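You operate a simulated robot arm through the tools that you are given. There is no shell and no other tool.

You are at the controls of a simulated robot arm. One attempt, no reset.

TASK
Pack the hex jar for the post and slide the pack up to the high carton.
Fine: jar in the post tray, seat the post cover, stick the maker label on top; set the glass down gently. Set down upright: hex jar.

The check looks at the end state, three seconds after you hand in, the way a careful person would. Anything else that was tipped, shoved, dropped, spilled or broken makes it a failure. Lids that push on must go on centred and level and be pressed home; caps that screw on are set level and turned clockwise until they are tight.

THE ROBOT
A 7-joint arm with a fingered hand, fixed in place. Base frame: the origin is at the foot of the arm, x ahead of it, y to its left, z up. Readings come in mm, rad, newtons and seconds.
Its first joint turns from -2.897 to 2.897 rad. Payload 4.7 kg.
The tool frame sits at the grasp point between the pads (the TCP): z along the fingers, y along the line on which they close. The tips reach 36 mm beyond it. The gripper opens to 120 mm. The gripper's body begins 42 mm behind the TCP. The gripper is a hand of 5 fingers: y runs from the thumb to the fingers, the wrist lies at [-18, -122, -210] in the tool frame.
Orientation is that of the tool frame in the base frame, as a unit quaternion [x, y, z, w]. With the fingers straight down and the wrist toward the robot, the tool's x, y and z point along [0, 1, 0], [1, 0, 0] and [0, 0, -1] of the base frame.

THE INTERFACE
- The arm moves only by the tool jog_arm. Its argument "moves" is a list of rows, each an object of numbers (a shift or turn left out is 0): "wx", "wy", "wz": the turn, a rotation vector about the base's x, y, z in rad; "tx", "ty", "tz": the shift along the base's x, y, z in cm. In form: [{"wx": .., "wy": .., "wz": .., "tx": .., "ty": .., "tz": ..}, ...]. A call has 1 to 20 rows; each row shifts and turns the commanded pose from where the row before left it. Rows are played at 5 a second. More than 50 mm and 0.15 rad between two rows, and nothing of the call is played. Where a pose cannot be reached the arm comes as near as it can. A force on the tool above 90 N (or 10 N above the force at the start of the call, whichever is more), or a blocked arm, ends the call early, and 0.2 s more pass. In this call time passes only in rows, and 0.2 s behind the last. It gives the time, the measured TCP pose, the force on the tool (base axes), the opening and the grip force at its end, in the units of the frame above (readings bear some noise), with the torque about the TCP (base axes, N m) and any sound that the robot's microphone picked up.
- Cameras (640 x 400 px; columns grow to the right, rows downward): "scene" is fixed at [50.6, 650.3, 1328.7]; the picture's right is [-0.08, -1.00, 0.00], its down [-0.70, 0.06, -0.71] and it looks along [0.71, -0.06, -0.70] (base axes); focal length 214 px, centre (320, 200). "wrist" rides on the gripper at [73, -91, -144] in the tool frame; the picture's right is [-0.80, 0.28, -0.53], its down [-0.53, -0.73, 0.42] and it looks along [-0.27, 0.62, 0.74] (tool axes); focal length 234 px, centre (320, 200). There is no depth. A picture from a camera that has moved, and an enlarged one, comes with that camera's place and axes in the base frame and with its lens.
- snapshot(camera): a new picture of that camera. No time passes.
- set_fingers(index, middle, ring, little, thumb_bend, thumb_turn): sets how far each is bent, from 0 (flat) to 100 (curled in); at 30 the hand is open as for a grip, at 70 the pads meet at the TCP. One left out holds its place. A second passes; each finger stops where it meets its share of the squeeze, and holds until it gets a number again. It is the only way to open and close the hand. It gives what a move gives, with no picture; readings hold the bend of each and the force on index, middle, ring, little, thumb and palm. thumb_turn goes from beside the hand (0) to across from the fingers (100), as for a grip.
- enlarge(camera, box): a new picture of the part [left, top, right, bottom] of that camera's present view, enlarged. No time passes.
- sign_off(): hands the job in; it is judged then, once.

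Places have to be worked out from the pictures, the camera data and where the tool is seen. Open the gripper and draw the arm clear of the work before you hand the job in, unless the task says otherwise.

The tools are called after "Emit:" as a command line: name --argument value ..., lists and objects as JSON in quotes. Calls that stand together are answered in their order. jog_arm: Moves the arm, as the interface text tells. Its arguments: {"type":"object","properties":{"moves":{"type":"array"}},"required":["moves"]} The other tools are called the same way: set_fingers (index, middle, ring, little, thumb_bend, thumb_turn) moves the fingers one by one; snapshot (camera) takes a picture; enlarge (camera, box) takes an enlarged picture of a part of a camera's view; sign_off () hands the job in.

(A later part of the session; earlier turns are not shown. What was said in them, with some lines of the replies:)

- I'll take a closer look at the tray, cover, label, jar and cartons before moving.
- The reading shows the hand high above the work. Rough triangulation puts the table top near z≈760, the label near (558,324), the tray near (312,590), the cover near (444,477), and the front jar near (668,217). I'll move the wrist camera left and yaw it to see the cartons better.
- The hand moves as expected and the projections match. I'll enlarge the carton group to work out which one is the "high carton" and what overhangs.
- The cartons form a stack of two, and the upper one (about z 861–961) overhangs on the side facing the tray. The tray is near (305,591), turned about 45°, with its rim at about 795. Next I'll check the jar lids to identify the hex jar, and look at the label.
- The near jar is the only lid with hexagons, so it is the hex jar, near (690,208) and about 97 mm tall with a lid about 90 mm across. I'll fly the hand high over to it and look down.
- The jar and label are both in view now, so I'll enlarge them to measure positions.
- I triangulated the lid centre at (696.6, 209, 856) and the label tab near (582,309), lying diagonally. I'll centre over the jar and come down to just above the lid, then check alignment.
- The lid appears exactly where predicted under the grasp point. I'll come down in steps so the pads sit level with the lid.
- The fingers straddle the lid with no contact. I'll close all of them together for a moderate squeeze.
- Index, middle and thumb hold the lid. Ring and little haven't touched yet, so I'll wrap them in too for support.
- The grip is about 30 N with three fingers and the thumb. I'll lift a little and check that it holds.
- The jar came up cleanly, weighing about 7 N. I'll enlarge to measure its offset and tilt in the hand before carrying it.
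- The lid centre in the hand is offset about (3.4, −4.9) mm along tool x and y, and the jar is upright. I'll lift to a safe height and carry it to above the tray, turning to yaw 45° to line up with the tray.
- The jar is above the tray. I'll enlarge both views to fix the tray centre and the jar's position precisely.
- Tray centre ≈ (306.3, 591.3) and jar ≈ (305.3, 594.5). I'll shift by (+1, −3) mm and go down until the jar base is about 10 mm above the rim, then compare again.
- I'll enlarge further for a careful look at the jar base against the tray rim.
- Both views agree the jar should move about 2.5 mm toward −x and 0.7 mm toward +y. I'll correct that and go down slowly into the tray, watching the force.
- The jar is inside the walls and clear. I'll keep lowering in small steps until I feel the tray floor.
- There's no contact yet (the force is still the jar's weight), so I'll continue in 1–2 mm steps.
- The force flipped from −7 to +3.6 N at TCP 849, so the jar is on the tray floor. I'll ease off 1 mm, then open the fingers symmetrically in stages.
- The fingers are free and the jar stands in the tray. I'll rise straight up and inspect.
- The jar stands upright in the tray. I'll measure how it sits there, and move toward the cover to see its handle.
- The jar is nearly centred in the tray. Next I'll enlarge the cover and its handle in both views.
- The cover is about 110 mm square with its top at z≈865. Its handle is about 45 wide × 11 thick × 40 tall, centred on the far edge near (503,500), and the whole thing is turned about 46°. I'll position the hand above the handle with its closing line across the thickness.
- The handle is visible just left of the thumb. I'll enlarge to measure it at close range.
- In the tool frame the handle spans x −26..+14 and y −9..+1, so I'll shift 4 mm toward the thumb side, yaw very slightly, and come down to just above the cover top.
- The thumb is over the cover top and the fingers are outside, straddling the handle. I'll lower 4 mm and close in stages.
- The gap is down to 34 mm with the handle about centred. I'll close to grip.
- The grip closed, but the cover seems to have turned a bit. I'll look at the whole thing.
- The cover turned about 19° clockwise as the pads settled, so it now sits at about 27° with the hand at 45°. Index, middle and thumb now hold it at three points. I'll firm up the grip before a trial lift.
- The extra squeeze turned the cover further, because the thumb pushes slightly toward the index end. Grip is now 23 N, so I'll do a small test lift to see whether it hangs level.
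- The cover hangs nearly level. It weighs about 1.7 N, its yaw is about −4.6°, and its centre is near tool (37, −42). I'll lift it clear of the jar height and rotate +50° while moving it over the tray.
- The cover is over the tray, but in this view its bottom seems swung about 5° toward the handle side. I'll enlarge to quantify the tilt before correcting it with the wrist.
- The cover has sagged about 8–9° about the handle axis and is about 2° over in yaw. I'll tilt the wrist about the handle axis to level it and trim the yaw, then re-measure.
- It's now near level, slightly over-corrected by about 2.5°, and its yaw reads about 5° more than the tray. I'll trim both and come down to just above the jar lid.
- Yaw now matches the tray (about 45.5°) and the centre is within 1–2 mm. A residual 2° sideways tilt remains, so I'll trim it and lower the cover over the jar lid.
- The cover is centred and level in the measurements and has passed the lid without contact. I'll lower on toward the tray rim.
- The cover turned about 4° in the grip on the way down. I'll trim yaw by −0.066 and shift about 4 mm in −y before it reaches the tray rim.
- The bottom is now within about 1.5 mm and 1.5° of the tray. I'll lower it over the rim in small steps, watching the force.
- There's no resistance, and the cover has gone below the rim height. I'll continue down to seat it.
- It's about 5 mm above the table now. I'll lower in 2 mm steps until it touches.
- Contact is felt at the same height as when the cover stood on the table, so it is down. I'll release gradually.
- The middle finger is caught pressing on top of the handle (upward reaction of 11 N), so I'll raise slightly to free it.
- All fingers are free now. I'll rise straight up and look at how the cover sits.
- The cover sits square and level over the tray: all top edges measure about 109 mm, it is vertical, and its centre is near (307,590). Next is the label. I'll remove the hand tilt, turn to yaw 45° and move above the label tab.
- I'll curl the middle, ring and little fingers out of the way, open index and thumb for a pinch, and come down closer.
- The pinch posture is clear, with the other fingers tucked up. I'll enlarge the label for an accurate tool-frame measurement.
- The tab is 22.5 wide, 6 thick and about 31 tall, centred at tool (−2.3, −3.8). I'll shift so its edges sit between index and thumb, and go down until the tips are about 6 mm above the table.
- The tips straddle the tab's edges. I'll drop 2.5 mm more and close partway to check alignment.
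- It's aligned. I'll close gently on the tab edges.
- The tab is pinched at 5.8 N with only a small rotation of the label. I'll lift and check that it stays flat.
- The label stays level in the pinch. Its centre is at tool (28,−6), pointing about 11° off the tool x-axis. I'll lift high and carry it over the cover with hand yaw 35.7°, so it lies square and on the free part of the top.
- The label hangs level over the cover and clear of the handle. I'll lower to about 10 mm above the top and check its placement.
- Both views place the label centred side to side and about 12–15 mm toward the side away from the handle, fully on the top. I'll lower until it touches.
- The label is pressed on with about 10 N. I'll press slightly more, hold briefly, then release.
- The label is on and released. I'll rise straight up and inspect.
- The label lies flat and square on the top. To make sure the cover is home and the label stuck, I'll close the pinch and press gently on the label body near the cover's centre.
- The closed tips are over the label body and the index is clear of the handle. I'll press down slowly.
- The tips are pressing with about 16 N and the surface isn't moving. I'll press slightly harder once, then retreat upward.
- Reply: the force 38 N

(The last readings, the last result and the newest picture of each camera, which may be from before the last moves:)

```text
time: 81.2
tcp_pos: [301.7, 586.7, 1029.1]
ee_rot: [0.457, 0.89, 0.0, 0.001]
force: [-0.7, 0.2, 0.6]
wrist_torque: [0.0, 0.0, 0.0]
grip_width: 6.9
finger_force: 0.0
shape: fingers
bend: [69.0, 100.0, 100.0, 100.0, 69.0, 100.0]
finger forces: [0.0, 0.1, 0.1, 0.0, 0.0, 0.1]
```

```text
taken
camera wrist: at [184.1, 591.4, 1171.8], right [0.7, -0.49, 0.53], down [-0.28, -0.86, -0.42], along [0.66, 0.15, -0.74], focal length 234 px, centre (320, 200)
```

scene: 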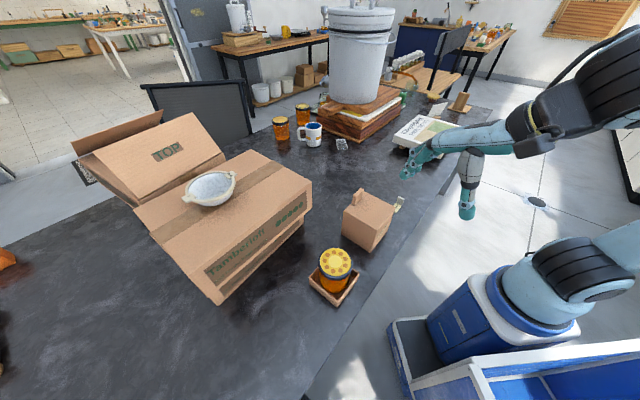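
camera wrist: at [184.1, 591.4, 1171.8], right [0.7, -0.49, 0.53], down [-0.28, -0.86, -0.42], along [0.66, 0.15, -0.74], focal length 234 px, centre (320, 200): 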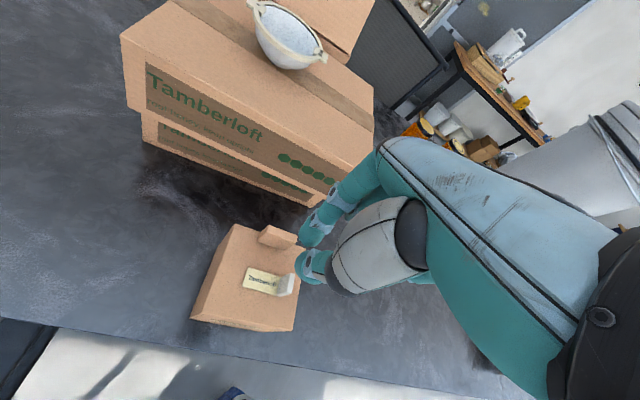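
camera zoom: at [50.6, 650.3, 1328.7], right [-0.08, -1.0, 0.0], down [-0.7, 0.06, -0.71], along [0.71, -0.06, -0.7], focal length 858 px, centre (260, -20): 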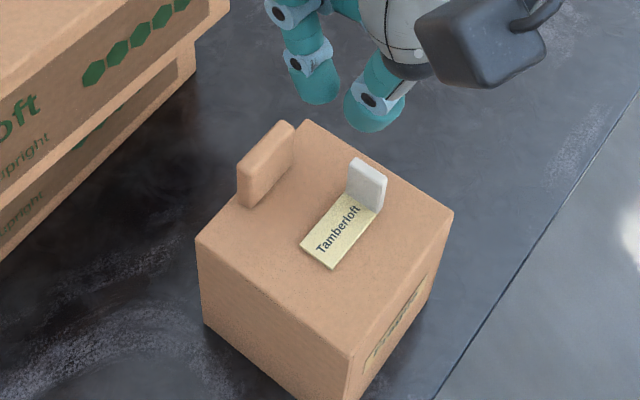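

The cover is home after a 37 N press and everything looks neat. Before sliding, I'll measure the gap between the pack and the upper carton's overhanging face.

Emit:
enlarge --camera "scene" --box '[200, 170, 340, 310]'

Emit:
enlarge --camera "wrist" --box '[110, 30, 350, 220]'

```text
2.86 times, centred on (270, 240) of scene
camera zoom: at [50.6, 650.3, 1328.7], right [-0.08, -1.0, 0.0], down [-0.7, 0.06, -0.71], along [0.71, -0.06, -0.7], focal length 613 px, centre (463, 86)
```

zoom: 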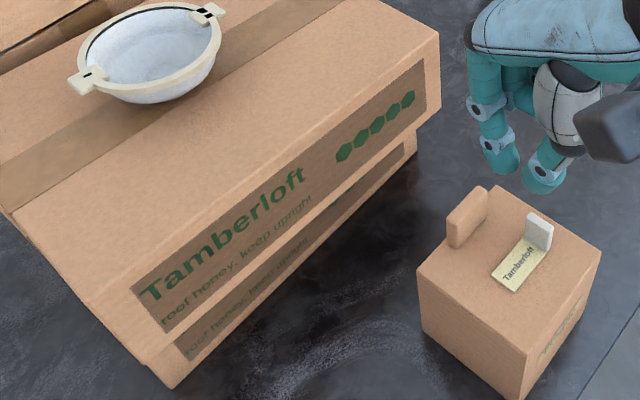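

```text
2.11 times, centred on (230, 125) of wrist
camera zoom: at [184.1, 591.4, 1171.8], right [0.7, -0.49, 0.53], down [-0.28, -0.86, -0.42], along [0.66, 0.15, -0.74], focal length 493 px, centre (510, 358)
```

zoom: 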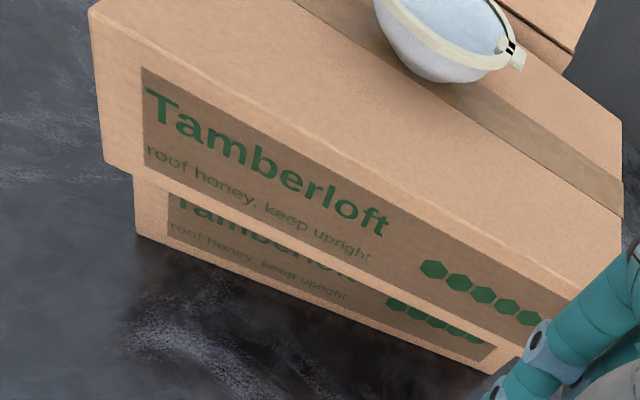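

The gap to the upper carton's face measures about 108 mm along (0.68,0.73), and its lower edge is at about 859, below the pack top at 869. I'll back the hand off toward the robot side and open the fingers into a flat pusher.

Emit:
jog_arm --moves '[{"tx": -3.1, "ty": -2.7, "wz": 0.05}, {"tx": -3.1, "ty": -2.7, "wz": 0.05}, {"tx": -3.1, "ty": -2.7, "wz": 0.05}, {"tx": -3.1, "ty": -2.7, "wz": 0.05}, {}]'

Emit:
set_fingers --index 26 --middle 26 --ring 26 --little 26 --thumb_bend 60

Emit:
snapshot --camera "scene"

Emit:
snapshot --camera "wrist"

```text
time: 82.4
tcp_pos: [178.0, 478.4, 1027.6]
ee_rot: [0.365, 0.931, 0.0, 0.001]
force: [0.2, -0.8, 0.0]
wrist_torque: [0.0, 0.0, 0.0]
grip_width: 6.9
finger_force: 0.1
shape: fingers
bend: [69.0, 100.0, 100.0, 100.0, 69.0, 100.0]
finger forces: [0.1, 0.1, 0.1, 0.0, 0.0, 0.1]
```

```text
time: 83.4
tcp_pos: [177.6, 477.5, 1028.1]
ee_rot: [0.365, 0.931, 0.0, 0.001]
force: [-0.3, -0.1, 0.4]
wrist_torque: [0.01, -0.04, -0.02]
grip_width: 84.6
finger_force: 0.1
shape: fingers
bend: [26.0, 26.0, 26.0, 26.0, 60.0, 100.0]
finger forces: [0.0, 0.0, 0.1, 0.0, 0.0, 0.0]
```

```text
taken
```

scene: 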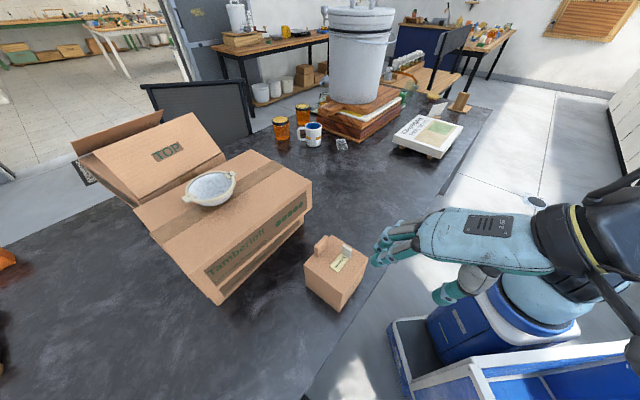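

```text
taken
camera wrist: at [62.0, 460.5, 1170.9], right [0.78, -0.34, 0.53], down [-0.11, -0.9, -0.42], along [0.62, 0.27, -0.74], focal length 234 px, centre (320, 200)
```

wrist: 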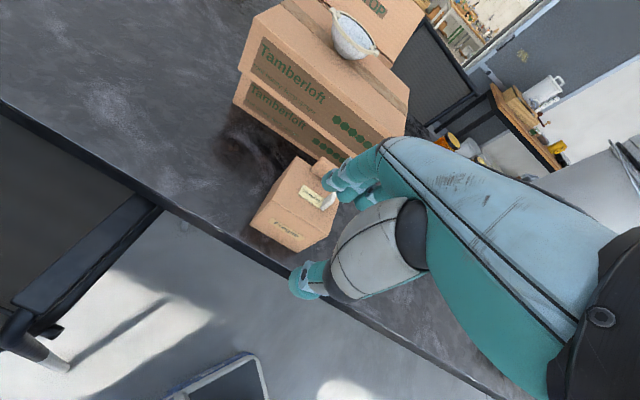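

The hand is in place beside the table edge. I'll lower it toward pushing height and check clearances.

Emit:
jog_arm --moves '[{"tz": -4}, {"tz": -4}, {"tz": -4}, {"tz": -4}, {"tz": -2.5}, {}]'

Emit:
enlarge --camera "scene" --box '[290, 220, 450, 350]'

Emit:
snapshot --camera "wrist"

```text
time: 84.8
tcp_pos: [177.6, 478.4, 841.6]
ee_rot: [0.366, 0.931, 0.0, 0.0]
force: [0.3, -0.2, 0.2]
wrist_torque: [0.01, -0.02, 0.03]
grip_width: 84.8
finger_force: 0.1
shape: fingers
bend: [26.0, 26.0, 26.0, 26.0, 60.0, 100.0]
finger forces: [0.0, 0.1, 0.1, 0.0, 0.1, 0.1]
```

```text
3.08 times, centred on (370, 285) of scene
camera zoom: at [50.6, 650.3, 1328.7], right [-0.08, -1.0, 0.0], down [-0.7, 0.06, -0.71], along [0.71, -0.06, -0.7], focal length 660 px, centre (166, -62)
```

zoom: 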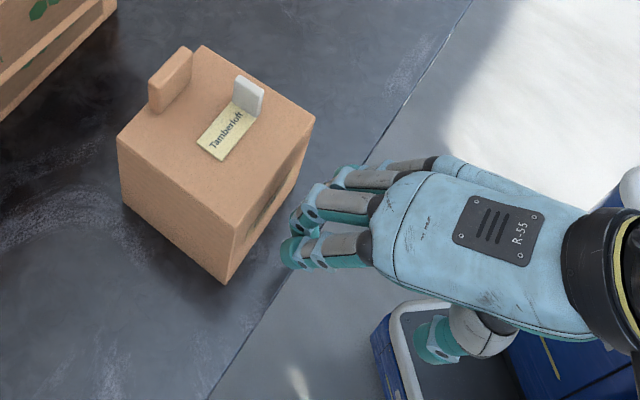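

```text
taken
camera wrist: at [61.6, 459.8, 985.5], right [0.78, -0.34, 0.53], down [-0.11, -0.9, -0.42], along [0.62, 0.27, -0.74], focal length 234 px, centre (320, 200)
```

wrist: 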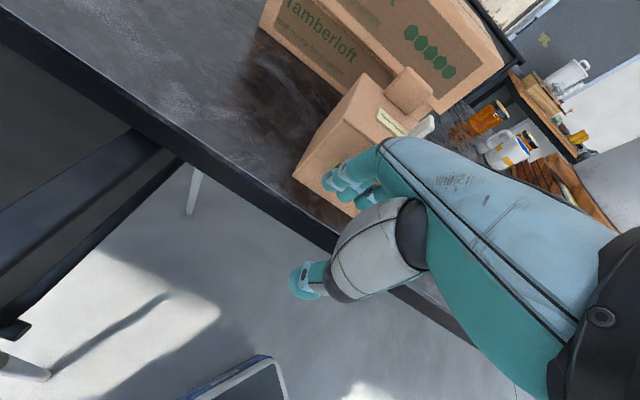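

The fingertips lead by about 80 mm at 40 mm below the grasp point, facing the centre of the Fragile side. I'll lower to push near tray height and close to just before contact.

Emit:
jog_arm --moves '[{"tz": -1.3}, {"tz": -1.2}, {"tx": 0.68, "ty": 0.73}, {"tx": 0.68, "ty": 0.73}, {"tx": 0.34, "ty": 0.37}, {}]'

Emit:
enlarge --camera "scene" --box '[290, 220, 400, 310]'

Emit:
enlarge --camera "wrist" --box '[270, 20, 460, 220]'

```text
time: 86.2
tcp_pos: [194.3, 497.8, 818.4]
ee_rot: [0.366, 0.931, 0.0, 0.0]
force: [-0.7, -0.5, -0.2]
wrist_torque: [0.02, -0.01, 0.01]
grip_width: 84.6
finger_force: 0.2
shape: fingers
bend: [26.0, 26.0, 26.0, 26.0, 60.0, 100.0]
finger forces: [0.0, 0.5, 0.0, 0.0, 0.1, 0.0]
```

```text
4.44 times, centred on (345, 265) of scene
camera zoom: at [50.6, 650.3, 1328.7], right [-0.08, -1.0, 0.0], down [-0.7, 0.06, -0.71], along [0.71, -0.06, -0.7], focal length 953 px, centre (209, -89)
```

zoom: 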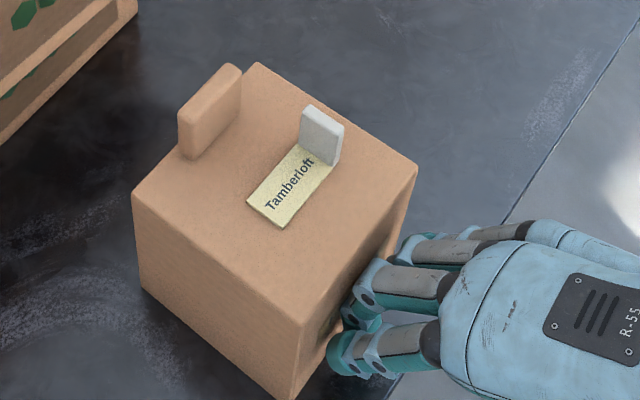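

```text
2.00 times, centred on (365, 120) of wrist
camera zoom: at [78.3, 479.2, 961.4], right [0.78, -0.34, 0.53], down [-0.11, -0.9, -0.42], along [0.62, 0.27, -0.74], focal length 468 px, centre (230, 360)
```

zoom: 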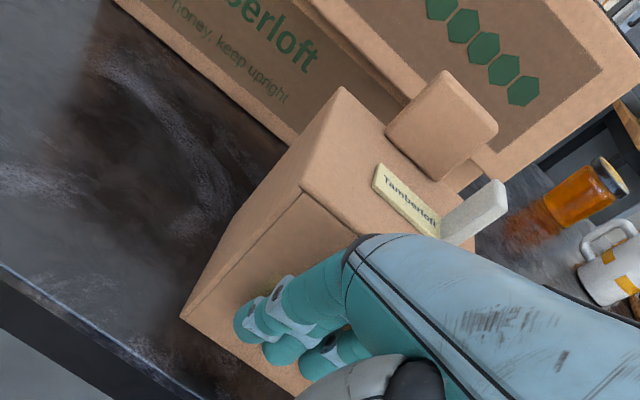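

Contact has just begun, with the middle finger at about the centre of the face. I'll push slowly along the carton normal for the first 60 mm.

Emit:
jog_arm --moves '[{"tx": 0.205, "ty": 0.219}, {"tx": 0.273, "ty": 0.292}, {"tx": 0.341, "ty": 0.3655}, {"tx": 0.341, "ty": 0.3655}, {"tx": 0.341, "ty": 0.3655}, {"tx": 0.341, "ty": 0.3655}, {}]'

Emit:
enlarge --camera "scene" --box '[280, 210, 400, 310]'

Emit:
enlarge --camera "wrist" --box '[270, 20, 460, 220]'

```text
time: 87.8
tcp_pos: [212.4, 516.7, 818.0]
ee_rot: [0.364, 0.932, -0.001, 0.0]
force: [-2.8, -2.1, 1.3]
wrist_torque: [0.01, -0.04, 0.05]
grip_width: 84.6
finger_force: 2.1
shape: fingers
bend: [26.0, 27.0, 26.0, 26.0, 60.0, 100.0]
finger forces: [0.0, 4.5, 0.1, 0.1, 0.0, 0.0]
```

```text
4.00 times, centred on (340, 260) of scene
camera zoom: at [50.6, 650.3, 1328.7], right [-0.08, -1.0, 0.0], down [-0.7, 0.06, -0.71], along [0.71, -0.06, -0.7], focal length 858 px, centre (240, -40)
```

zoom: 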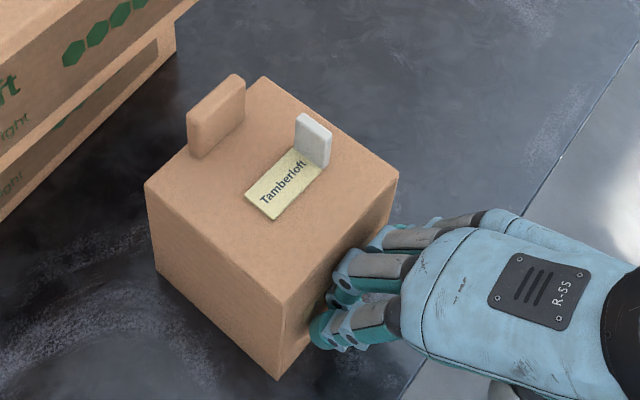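

```text
2.00 times, centred on (365, 120) of wrist
camera zoom: at [96.5, 498.7, 961.3], right [0.78, -0.34, 0.53], down [-0.11, -0.9, -0.42], along [0.62, 0.27, -0.74], focal length 468 px, centre (230, 360)
```

zoom: 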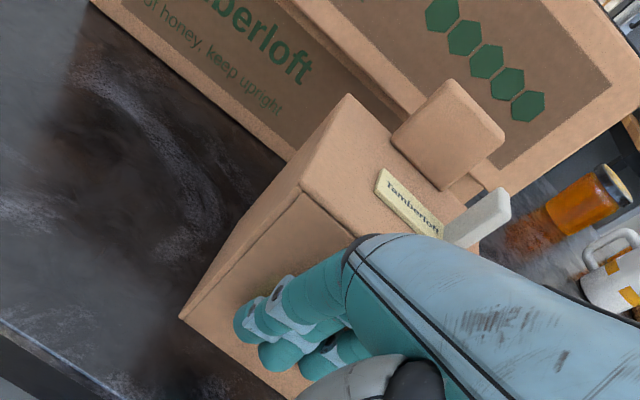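

The pack slides easily at about 4.5 N but has turned about 3° clockwise, so my contact is slightly toward its left end. I'll back off, shift the pusher about 16 mm toward the other end, and continue.

Emit:
jog_arm --moves '[{"tx": -0.48, "ty": -0.51}, {"tx": 1.17, "ty": -1.09}, {"tx": 0.34, "ty": 0.366}, {"tx": 0.273, "ty": 0.292}, {"tx": 0.273, "ty": 0.292}, {"tx": 0.273, "ty": 0.292}, {"tx": 0.273, "ty": 0.292}, {"tx": 0.273, "ty": 0.292}, {}]'

Emit:
enlarge --camera "scene" --box '[270, 200, 390, 300]'

Emit:
enlarge --camera "wrist" --box '[270, 20, 460, 220]'

```text
time: 89.8
tcp_pos: [235.6, 518.6, 817.2]
ee_rot: [0.365, 0.931, 0.0, 0.001]
force: [-2.6, -2.8, -0.6]
wrist_torque: [-0.03, 0.05, -0.06]
grip_width: 84.9
finger_force: 2.0
shape: fingers
bend: [26.0, 27.0, 26.0, 26.0, 60.0, 100.0]
finger forces: [0.0, 4.1, 0.0, 0.0, 0.1, 0.1]
```

```text
4.00 times, centred on (330, 250) of scene
camera zoom: at [50.6, 650.3, 1328.7], right [-0.08, -1.0, 0.0], down [-0.7, 0.06, -0.71], along [0.71, -0.06, -0.7], focal length 858 px, centre (280, 0)
```

zoom: 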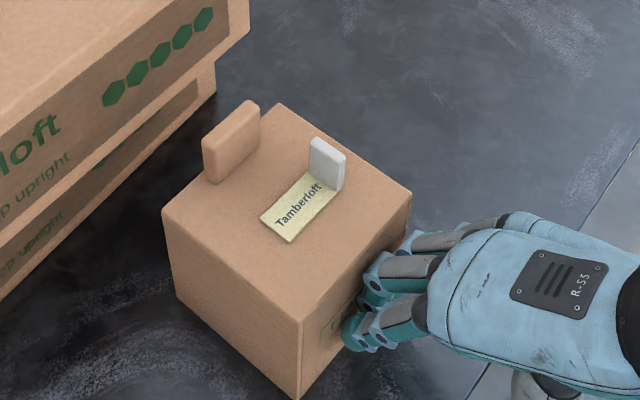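

```text
2.00 times, centred on (365, 120) of wrist
camera zoom: at [120.2, 500.6, 961.0], right [0.78, -0.34, 0.53], down [-0.11, -0.9, -0.42], along [0.62, 0.27, -0.74], focal length 468 px, centre (230, 360)
```

zoom: 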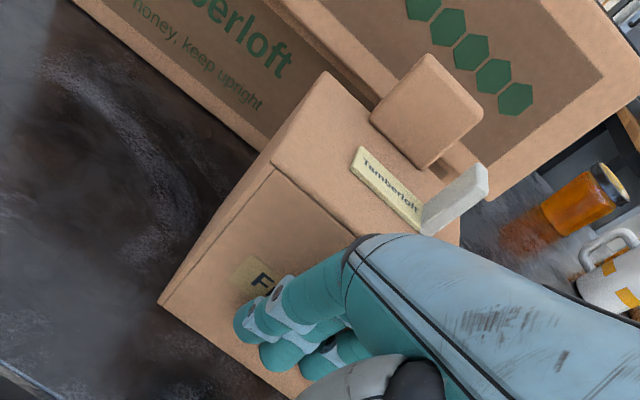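

The yaw is coming back (now about 44.8°), with about 63 mm left to the carton face. I'll push another 24 mm at this contact point.

Emit:
jog_arm --moves '[{"tx": 0.273, "ty": 0.292}, {"tx": 0.273, "ty": 0.292}, {"tx": 0.273, "ty": 0.292}, {"tx": 0.273, "ty": 0.292}, {"tx": 0.273, "ty": 0.292}, {"tx": 0.273, "ty": 0.292}, {}]'

Emit:
enlarge --camera "scene" --box '[260, 190, 380, 290]'

Emit:
enlarge --camera "wrist" --box '[270, 20, 460, 220]'

```text
time: 91.4
tcp_pos: [252.1, 537.0, 818.6]
ee_rot: [0.366, 0.931, -0.001, 0.0]
force: [-2.8, -2.9, 1.0]
wrist_torque: [0.0, -0.02, -0.11]
grip_width: 84.9
finger_force: 2.6
shape: fingers
bend: [26.0, 27.0, 26.0, 26.0, 60.0, 100.0]
finger forces: [0.0, 4.0, 0.0, 0.0, 0.0, 0.0]
```

```text
4.00 times, centred on (320, 240) of scene
camera zoom: at [50.6, 650.3, 1328.7], right [-0.08, -1.0, 0.0], down [-0.7, 0.06, -0.71], along [0.71, -0.06, -0.7], focal length 858 px, centre (320, 40)
```

zoom: 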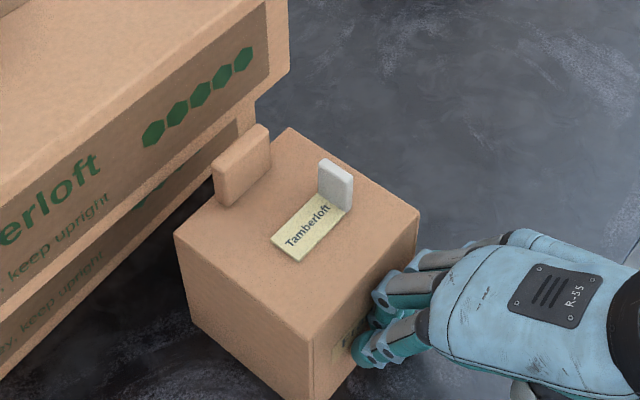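

```text
2.00 times, centred on (365, 120) of wrist
camera zoom: at [136.6, 517.9, 961.3], right [0.78, -0.34, 0.53], down [-0.11, -0.9, -0.42], along [0.62, 0.27, -0.74], focal length 468 px, centre (230, 360)
```

zoom: 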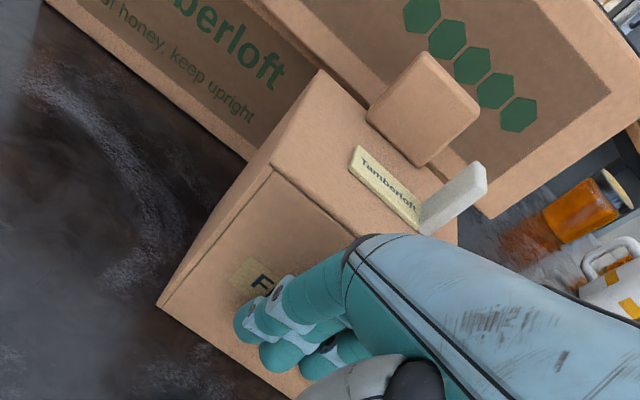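

Yaw is now about 46.9°, parallel to the carton face, with about 40 mm left. I'll recentre the contact by 6 mm and push 26 mm more.

Emit:
jog_arm --moves '[{"tx": -0.34, "ty": -0.366}, {"tx": -0.44, "ty": 0.41}, {"tx": 0.34, "ty": 0.366}, {"tx": 0.273, "ty": 0.292}, {"tx": 0.273, "ty": 0.292}, {"tx": 0.273, "ty": 0.292}, {"tx": 0.273, "ty": 0.292}, {"tx": 0.273, "ty": 0.292}, {"tx": 0.273, "ty": 0.292}, {}]'

Emit:
enlarge --camera "scene" --box '[250, 180, 370, 280]'

Emit:
enlarge --camera "wrist" --box '[270, 20, 460, 220]'

```text
time: 93.6
tcp_pos: [263.6, 558.0, 818.0]
ee_rot: [0.366, 0.931, 0.0, 0.001]
force: [-2.2, -3.3, 0.0]
wrist_torque: [0.03, -0.05, -0.05]
grip_width: 84.5
finger_force: 2.3
shape: fingers
bend: [26.0, 27.0, 26.0, 26.0, 60.0, 100.0]
finger forces: [0.0, 3.9, 0.1, 0.0, 0.0, 0.0]
```

```text
4.00 times, centred on (310, 230) of scene
camera zoom: at [50.6, 650.3, 1328.7], right [-0.08, -1.0, 0.0], down [-0.7, 0.06, -0.71], along [0.71, -0.06, -0.7], focal length 858 px, centre (360, 80)
```

zoom: 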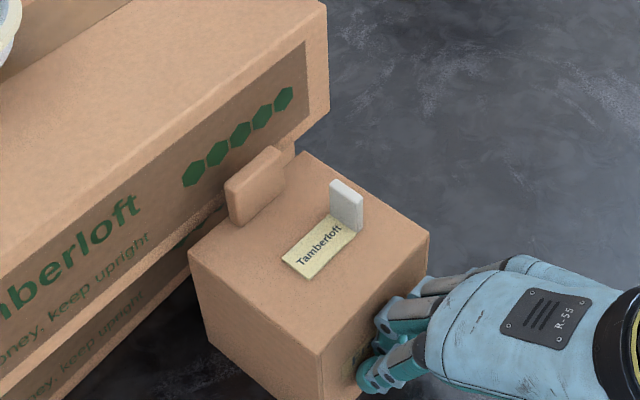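

```text
2.00 times, centred on (365, 120) of wrist
camera zoom: at [148.4, 539.8, 960.7], right [0.78, -0.34, 0.53], down [-0.11, -0.9, -0.42], along [0.62, 0.27, -0.74], focal length 468 px, centre (230, 360)
```

zoom: 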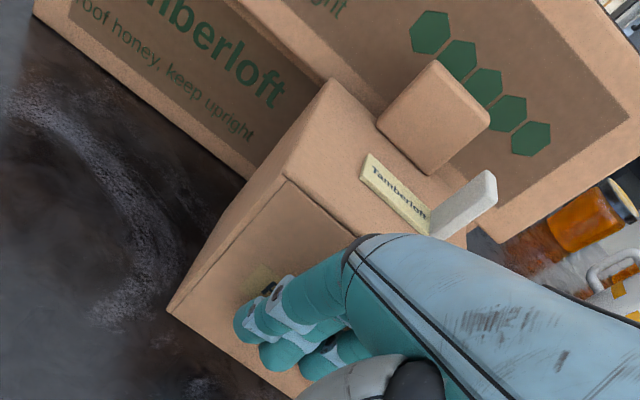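

Yaw is about 47.5° with about 16 mm left. I'll push 9 mm more, then creep.

Emit:
jog_arm --moves '[{"tx": 0.205, "ty": 0.219}, {"tx": 0.205, "ty": 0.219}, {"tx": 0.205, "ty": 0.219}, {}]'

Emit:
enlarge --camera "scene" --box '[250, 170, 350, 270]'

Emit:
enlarge --camera "wrist" --box '[330, 40, 430, 140]'

```text
time: 94.6
tcp_pos: [268.7, 564.2, 817.9]
ee_rot: [0.365, 0.931, -0.001, 0.001]
force: [-2.2, -3.3, -0.2]
wrist_torque: [-0.04, 0.03, -0.04]
grip_width: 84.6
finger_force: 2.3
shape: fingers
bend: [26.0, 27.0, 26.0, 26.0, 60.0, 100.0]
finger forces: [0.0, 4.5, 0.1, 0.0, 0.0, 0.0]
```

```text
4.00 times, centred on (300, 220) of scene
camera zoom: at [50.6, 650.3, 1328.7], right [-0.08, -1.0, 0.0], down [-0.7, 0.06, -0.71], along [0.71, -0.06, -0.7], focal length 858 px, centre (400, 120)
```

zoom: 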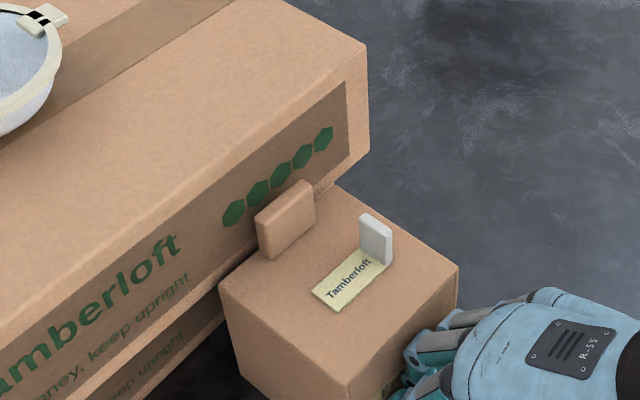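

```text
4.00 times, centred on (380, 90) of wrist
camera zoom: at [154.0, 546.3, 961.2], right [0.78, -0.34, 0.53], down [-0.11, -0.9, -0.42], along [0.62, 0.27, -0.74], focal length 937 px, centre (80, 640)
```

zoom: 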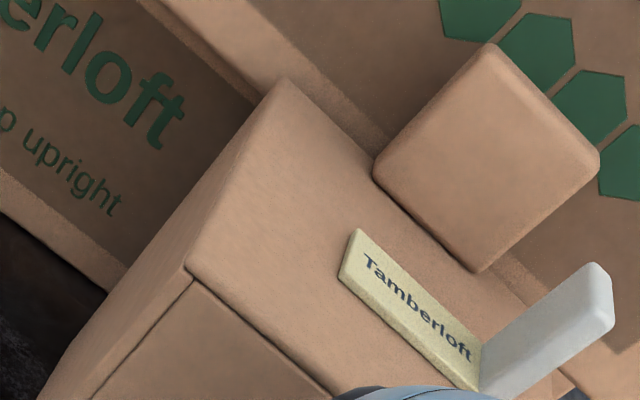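

About 7 mm remains. I'll creep in 1.5–2 mm steps, watching the force for first contact.

Emit:
jog_arm --moves '[{"tx": 0.136, "ty": 0.146}, {}, {"tx": 0.102, "ty": 0.11}, {}]'

Emit:
enlarge --camera "scene" --box '[265, 190, 335, 250]'

Emit:
enlarge --camera "wrist" --box '[330, 40, 430, 140]'

```text
time: 95.6
tcp_pos: [271.1, 567.0, 817.4]
ee_rot: [0.366, 0.931, 0.0, 0.001]
force: [-4.3, -3.8, 0.2]
wrist_torque: [-0.02, -0.01, -0.06]
grip_width: 84.4
finger_force: 2.4
shape: fingers
bend: [26.0, 27.0, 26.0, 26.0, 60.0, 100.0]
finger forces: [0.1, 4.6, 0.0, 0.1, 0.0, 0.0]
```

```text
6.67 times, centred on (300, 220) of scene
camera zoom: at [50.6, 650.3, 1328.7], right [-0.08, -1.0, 0.0], down [-0.7, 0.06, -0.71], along [0.71, -0.06, -0.7], focal length 1430 px, centre (453, 67)
```

zoom: 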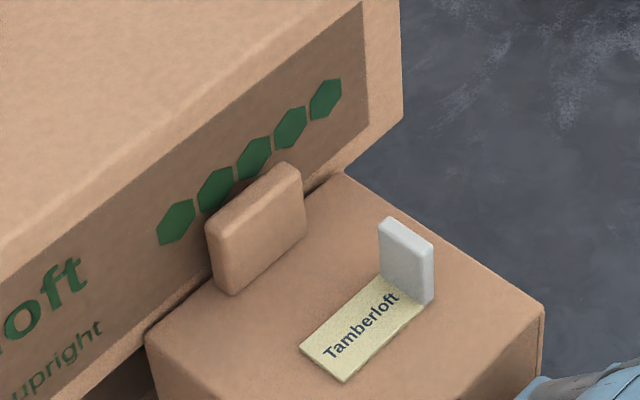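

```text
4.00 times, centred on (380, 90) of wrist
camera zoom: at [156.6, 548.8, 961.1], right [0.78, -0.34, 0.53], down [-0.11, -0.9, -0.42], along [0.62, 0.27, -0.74], focal length 937 px, centre (80, 640)
```

zoom: 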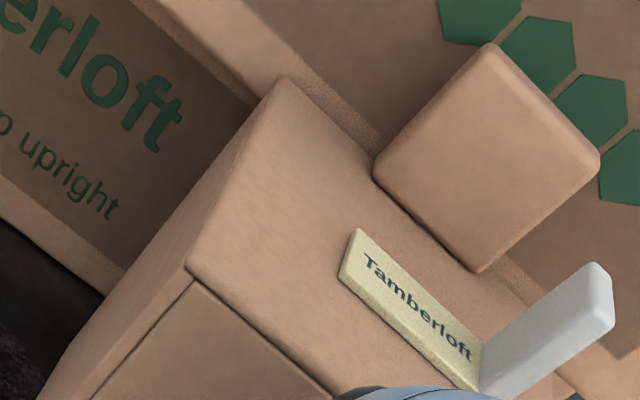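

There's no contact rise yet (still about 5 N sliding friction), and a sliver of gap is visible. I'll continue in 1.5 mm steps.

Emit:
jog_arm --moves '[{"tx": 0.102, "ty": 0.11}, {}]'

Emit:
jog_arm --moves '[{"tx": 0.102, "ty": 0.11}, {}]'

Emit:
enlarge --camera "scene" --box '[270, 185, 320, 235]'

Emit:
enlarge --camera "wrist" --box '[330, 40, 430, 140]'

```text
time: 96.2
tcp_pos: [272.9, 568.6, 817.9]
ee_rot: [0.366, 0.931, 0.0, 0.002]
force: [-2.9, -2.8, 0.6]
wrist_torque: [0.0, 0.02, -0.03]
grip_width: 84.5
finger_force: 2.8
shape: fingers
bend: [26.0, 27.0, 26.0, 26.0, 60.0, 100.0]
finger forces: [0.1, 4.7, 0.0, 0.0, 0.0, 0.0]
```

```text
time: 96.8
tcp_pos: [274.4, 568.9, 817.7]
ee_rot: [0.365, 0.931, 0.0, 0.0]
force: [-4.9, -5.5, 2.6]
wrist_torque: [0.08, -0.12, -0.16]
grip_width: 84.7
finger_force: 3.5
shape: fingers
bend: [26.0, 27.0, 26.0, 26.0, 60.0, 100.0]
finger forces: [0.0, 7.4, 0.0, 0.0, 0.1, 0.0]
```

```text
8.00 times, centred on (295, 210) of scene
camera zoom: at [50.6, 650.3, 1328.7], right [-0.08, -1.0, 0.0], down [-0.7, 0.06, -0.71], along [0.71, -0.06, -0.7], focal length 1716 px, centre (520, 120)
```

zoom: 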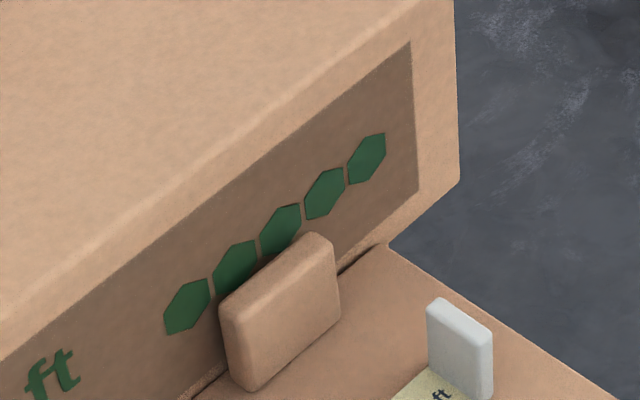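

```text
4.00 times, centred on (380, 90) of wrist
camera zoom: at [158.6, 551.0, 961.3], right [0.78, -0.34, 0.53], down [-0.11, -0.9, -0.42], along [0.62, 0.27, -0.74], focal length 937 px, centre (80, 640)
```

zoom: 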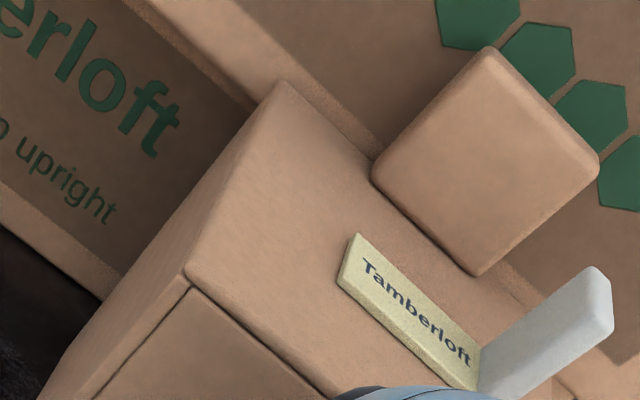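

The force rose from 4.7 to 7.4 N, so the pack is touching the upper carton's face, and the carton corner hasn't moved in the image. I'll stop here and back the hand straight off.

Emit:
jog_arm --moves '[{"tx": -0.34, "ty": -0.37}, {"tx": -1.02, "ty": -1.1}, {"tx": -2.05, "ty": -2.2}, {"tx": -2.7, "ty": -2.9}, {"tx": -2.7, "ty": -2.9}, {"tz": 4}, {"tz": 4}, {"tz": 4}, {"tz": 4}, {}]'

Emit:
snapshot --camera "scene"

Emit:
enlarge --camera "scene" --box '[240, 180, 350, 280]'

Emit:
snapshot --camera "wrist"

```text
time: 99.0
tcp_pos: [187.2, 475.3, 976.6]
ee_rot: [0.366, 0.931, -0.001, 0.0]
force: [0.2, -0.4, -0.3]
wrist_torque: [-0.04, -0.01, -0.02]
grip_width: 84.6
finger_force: 0.0
shape: fingers
bend: [26.0, 26.0, 26.0, 26.0, 60.0, 100.0]
finger forces: [0.0, 0.1, 0.0, 0.0, 0.0, 0.1]
```

```text
taken
```

scene: 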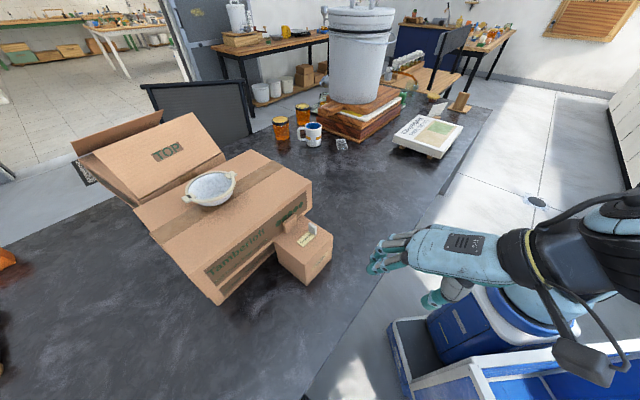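

```text
4.00 times, centred on (295, 230) of scene
camera zoom: at [50.6, 650.3, 1328.7], right [-0.08, -1.0, 0.0], down [-0.7, 0.06, -0.71], along [0.71, -0.06, -0.7], focal length 858 px, centre (420, 80)
```

zoom: 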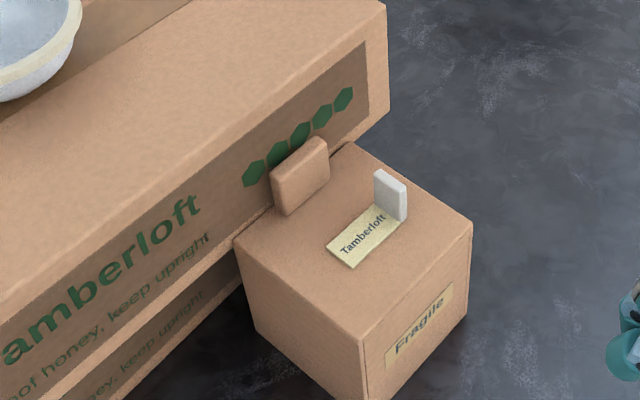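

```text
taken
camera wrist: at [72.0, 456.6, 1120.5], right [0.78, -0.34, 0.53], down [-0.11, -0.9, -0.42], along [0.62, 0.27, -0.74], focal length 234 px, centre (320, 200)
```

wrist: 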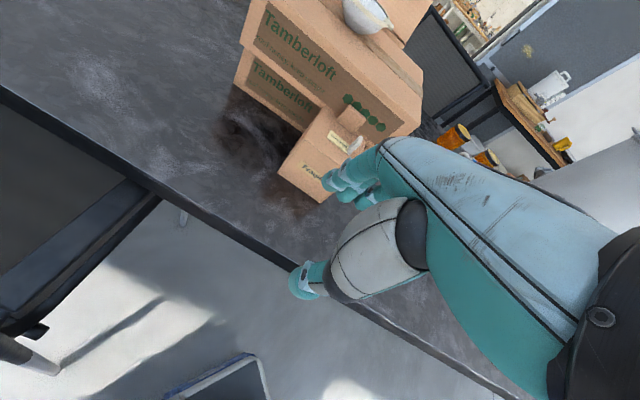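

The hand is clear and the pack stands against the upper carton, with nothing else disturbed. I'll take a close look at the interface to judge any remaining gap.

Emit:
enlarge --camera "scene" --box '[268, 205, 318, 255]'

Emit:
enlarge --camera "wrist" --box '[300, 80, 400, 160]'

Emit:
enlarge --camera "scene" --box '[190, 230, 310, 310]'

```text
8.00 times, centred on (293, 230) of scene
camera zoom: at [50.6, 650.3, 1328.7], right [-0.08, -1.0, 0.0], down [-0.7, 0.06, -0.71], along [0.71, -0.06, -0.7], focal length 1716 px, centre (536, -40)
```

zoom: 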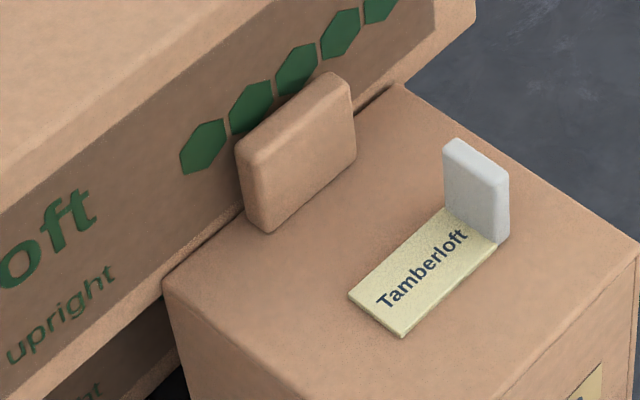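

```text
5.00 times, centred on (350, 120) of wrist
camera zoom: at [72.0, 456.6, 1120.5], right [0.78, -0.34, 0.53], down [-0.11, -0.9, -0.42], along [0.62, 0.27, -0.74], focal length 1171 px, centre (170, 600)
```

zoom: 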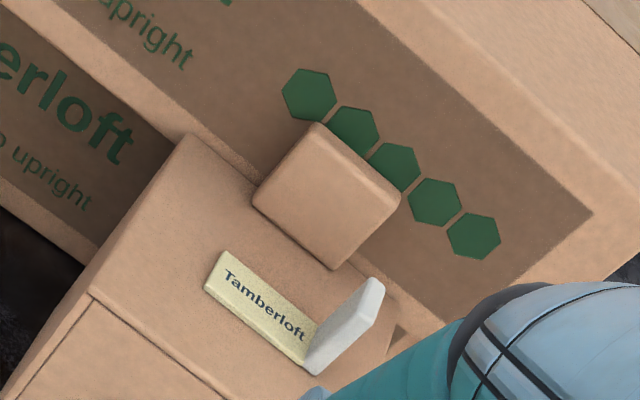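

```text
5.00 times, centred on (250, 270) of scene
camera zoom: at [50.6, 650.3, 1328.7], right [-0.08, -1.0, 0.0], down [-0.7, 0.06, -0.71], along [0.71, -0.06, -0.7], focal length 1072 px, centre (670, -150)
```

zoom: 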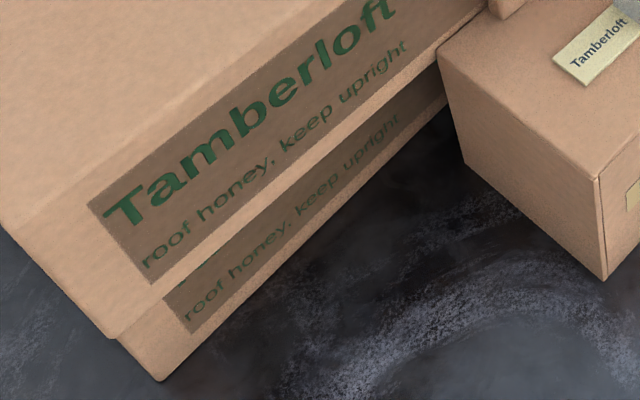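

The pack sits flush against the overhanging upper carton, level, with its cover and label in place. I'll open the hand and draw the arm clear.

Emit:
set_fingers --index 30 --middle 30 --ring 30 --little 30 --thumb_bend 30

Emit:
jog_arm --moves '[{"tz": 4}, {"tz": 4}, {"tz": 4}, {"tx": 2, "ty": -3.5}, {"tx": 2, "ty": -3.5}, {"tx": 2, "ty": -3.5}, {}]'

Emit:
snapshot --camera "scene"

Emit:
enlarge --camera "scene" --box '[240, 180, 350, 290]'

Emit:
snapshot --camera "wrist"

```text
time: 100.0
tcp_pos: [187.2, 475.6, 976.3]
ee_rot: [0.366, 0.931, -0.001, 0.001]
force: [0.0, -0.2, 0.4]
wrist_torque: [0.01, 0.04, 0.02]
grip_width: 122.0
finger_force: 0.1
shape: fingers
bend: [30.0, 30.0, 30.0, 30.0, 30.0, 98.0]
finger forces: [0.0, 0.1, 0.1, 0.0, 0.1, 0.0]
```

```text
time: 101.6
tcp_pos: [245.9, 369.2, 1097.4]
ee_rot: [0.365, 0.931, 0.0, 0.001]
force: [-0.3, -0.3, -0.2]
wrist_torque: [-0.03, -0.01, -0.01]
grip_width: 122.2
finger_force: 0.0
shape: fingers
bend: [30.0, 30.0, 30.0, 30.0, 30.0, 98.0]
finger forces: [0.0, 0.0, 0.1, 0.0, 0.1, 0.0]
```

```text
taken
```

scene: 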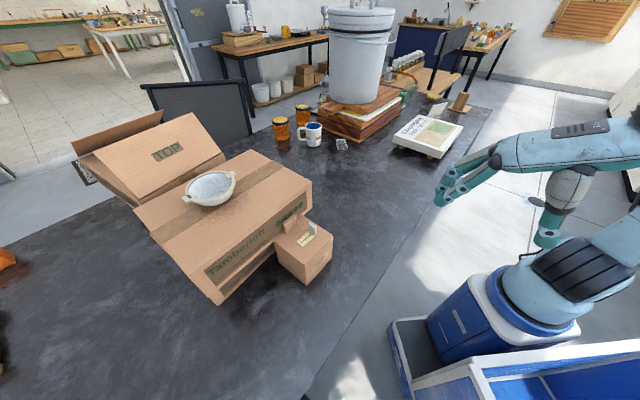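

```text
3.64 times, centred on (295, 235) of scene
camera zoom: at [50.6, 650.3, 1328.7], right [-0.08, -1.0, 0.0], down [-0.7, 0.06, -0.71], along [0.71, -0.06, -0.7], focal length 780 px, centre (411, 73)
```

zoom: 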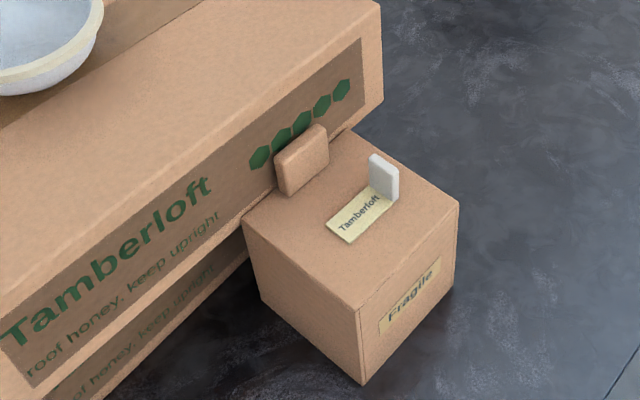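

```text
taken
camera wrist: at [130.2, 351.0, 1241.2], right [0.78, -0.34, 0.53], down [-0.11, -0.9, -0.42], along [0.62, 0.27, -0.74], focal length 234 px, centre (320, 200)
```

wrist: 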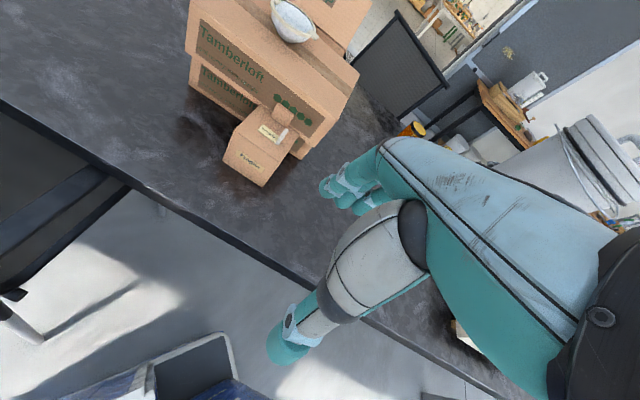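

The hex jar is packed, the cover is seated level with the label flat on top, and the pack touches the upper carton. Everything else is undisturbed and the hand is open and clear, so I'm handing in.

Emit:
sign_off

```text
The job is handed in.
```

The hex jar is packed and the pack stands against the upper carton of the stack, which I took to be the "high carton". I've handed the job in; the result of the check hasn't come back.

- **Jar:** it stands upright in the post tray. I lowered it until I felt the tray floor, then let go in stages.
- **Cover:** it is seated over the tray, level and centred to within a few millimetres, and pressed down with about 37 N. It turned in my grip while I was carrying it, and I corrected that before lowering it. A finger also caught on the handle as I let go, pressing down with about 11–16 N; the cover still measured square afterwards.
- **Label:** the maker label lies flat on top, clear of the handle. It was pressed down when I placed it and again during the final press.
- **Slide:** I pushed the pack about 105 mm and stopped when the force rose from about 5 to 7 N on first contact. The carton did not move in the camera view. My measurements still leave room for a gap of 1–3 mm at one end, because the pack may sit 1–2° off parallel to the carton.

In the last pictures nothing else on the table had moved or tipped. I opened the hand and drew the arm clear before handing in.
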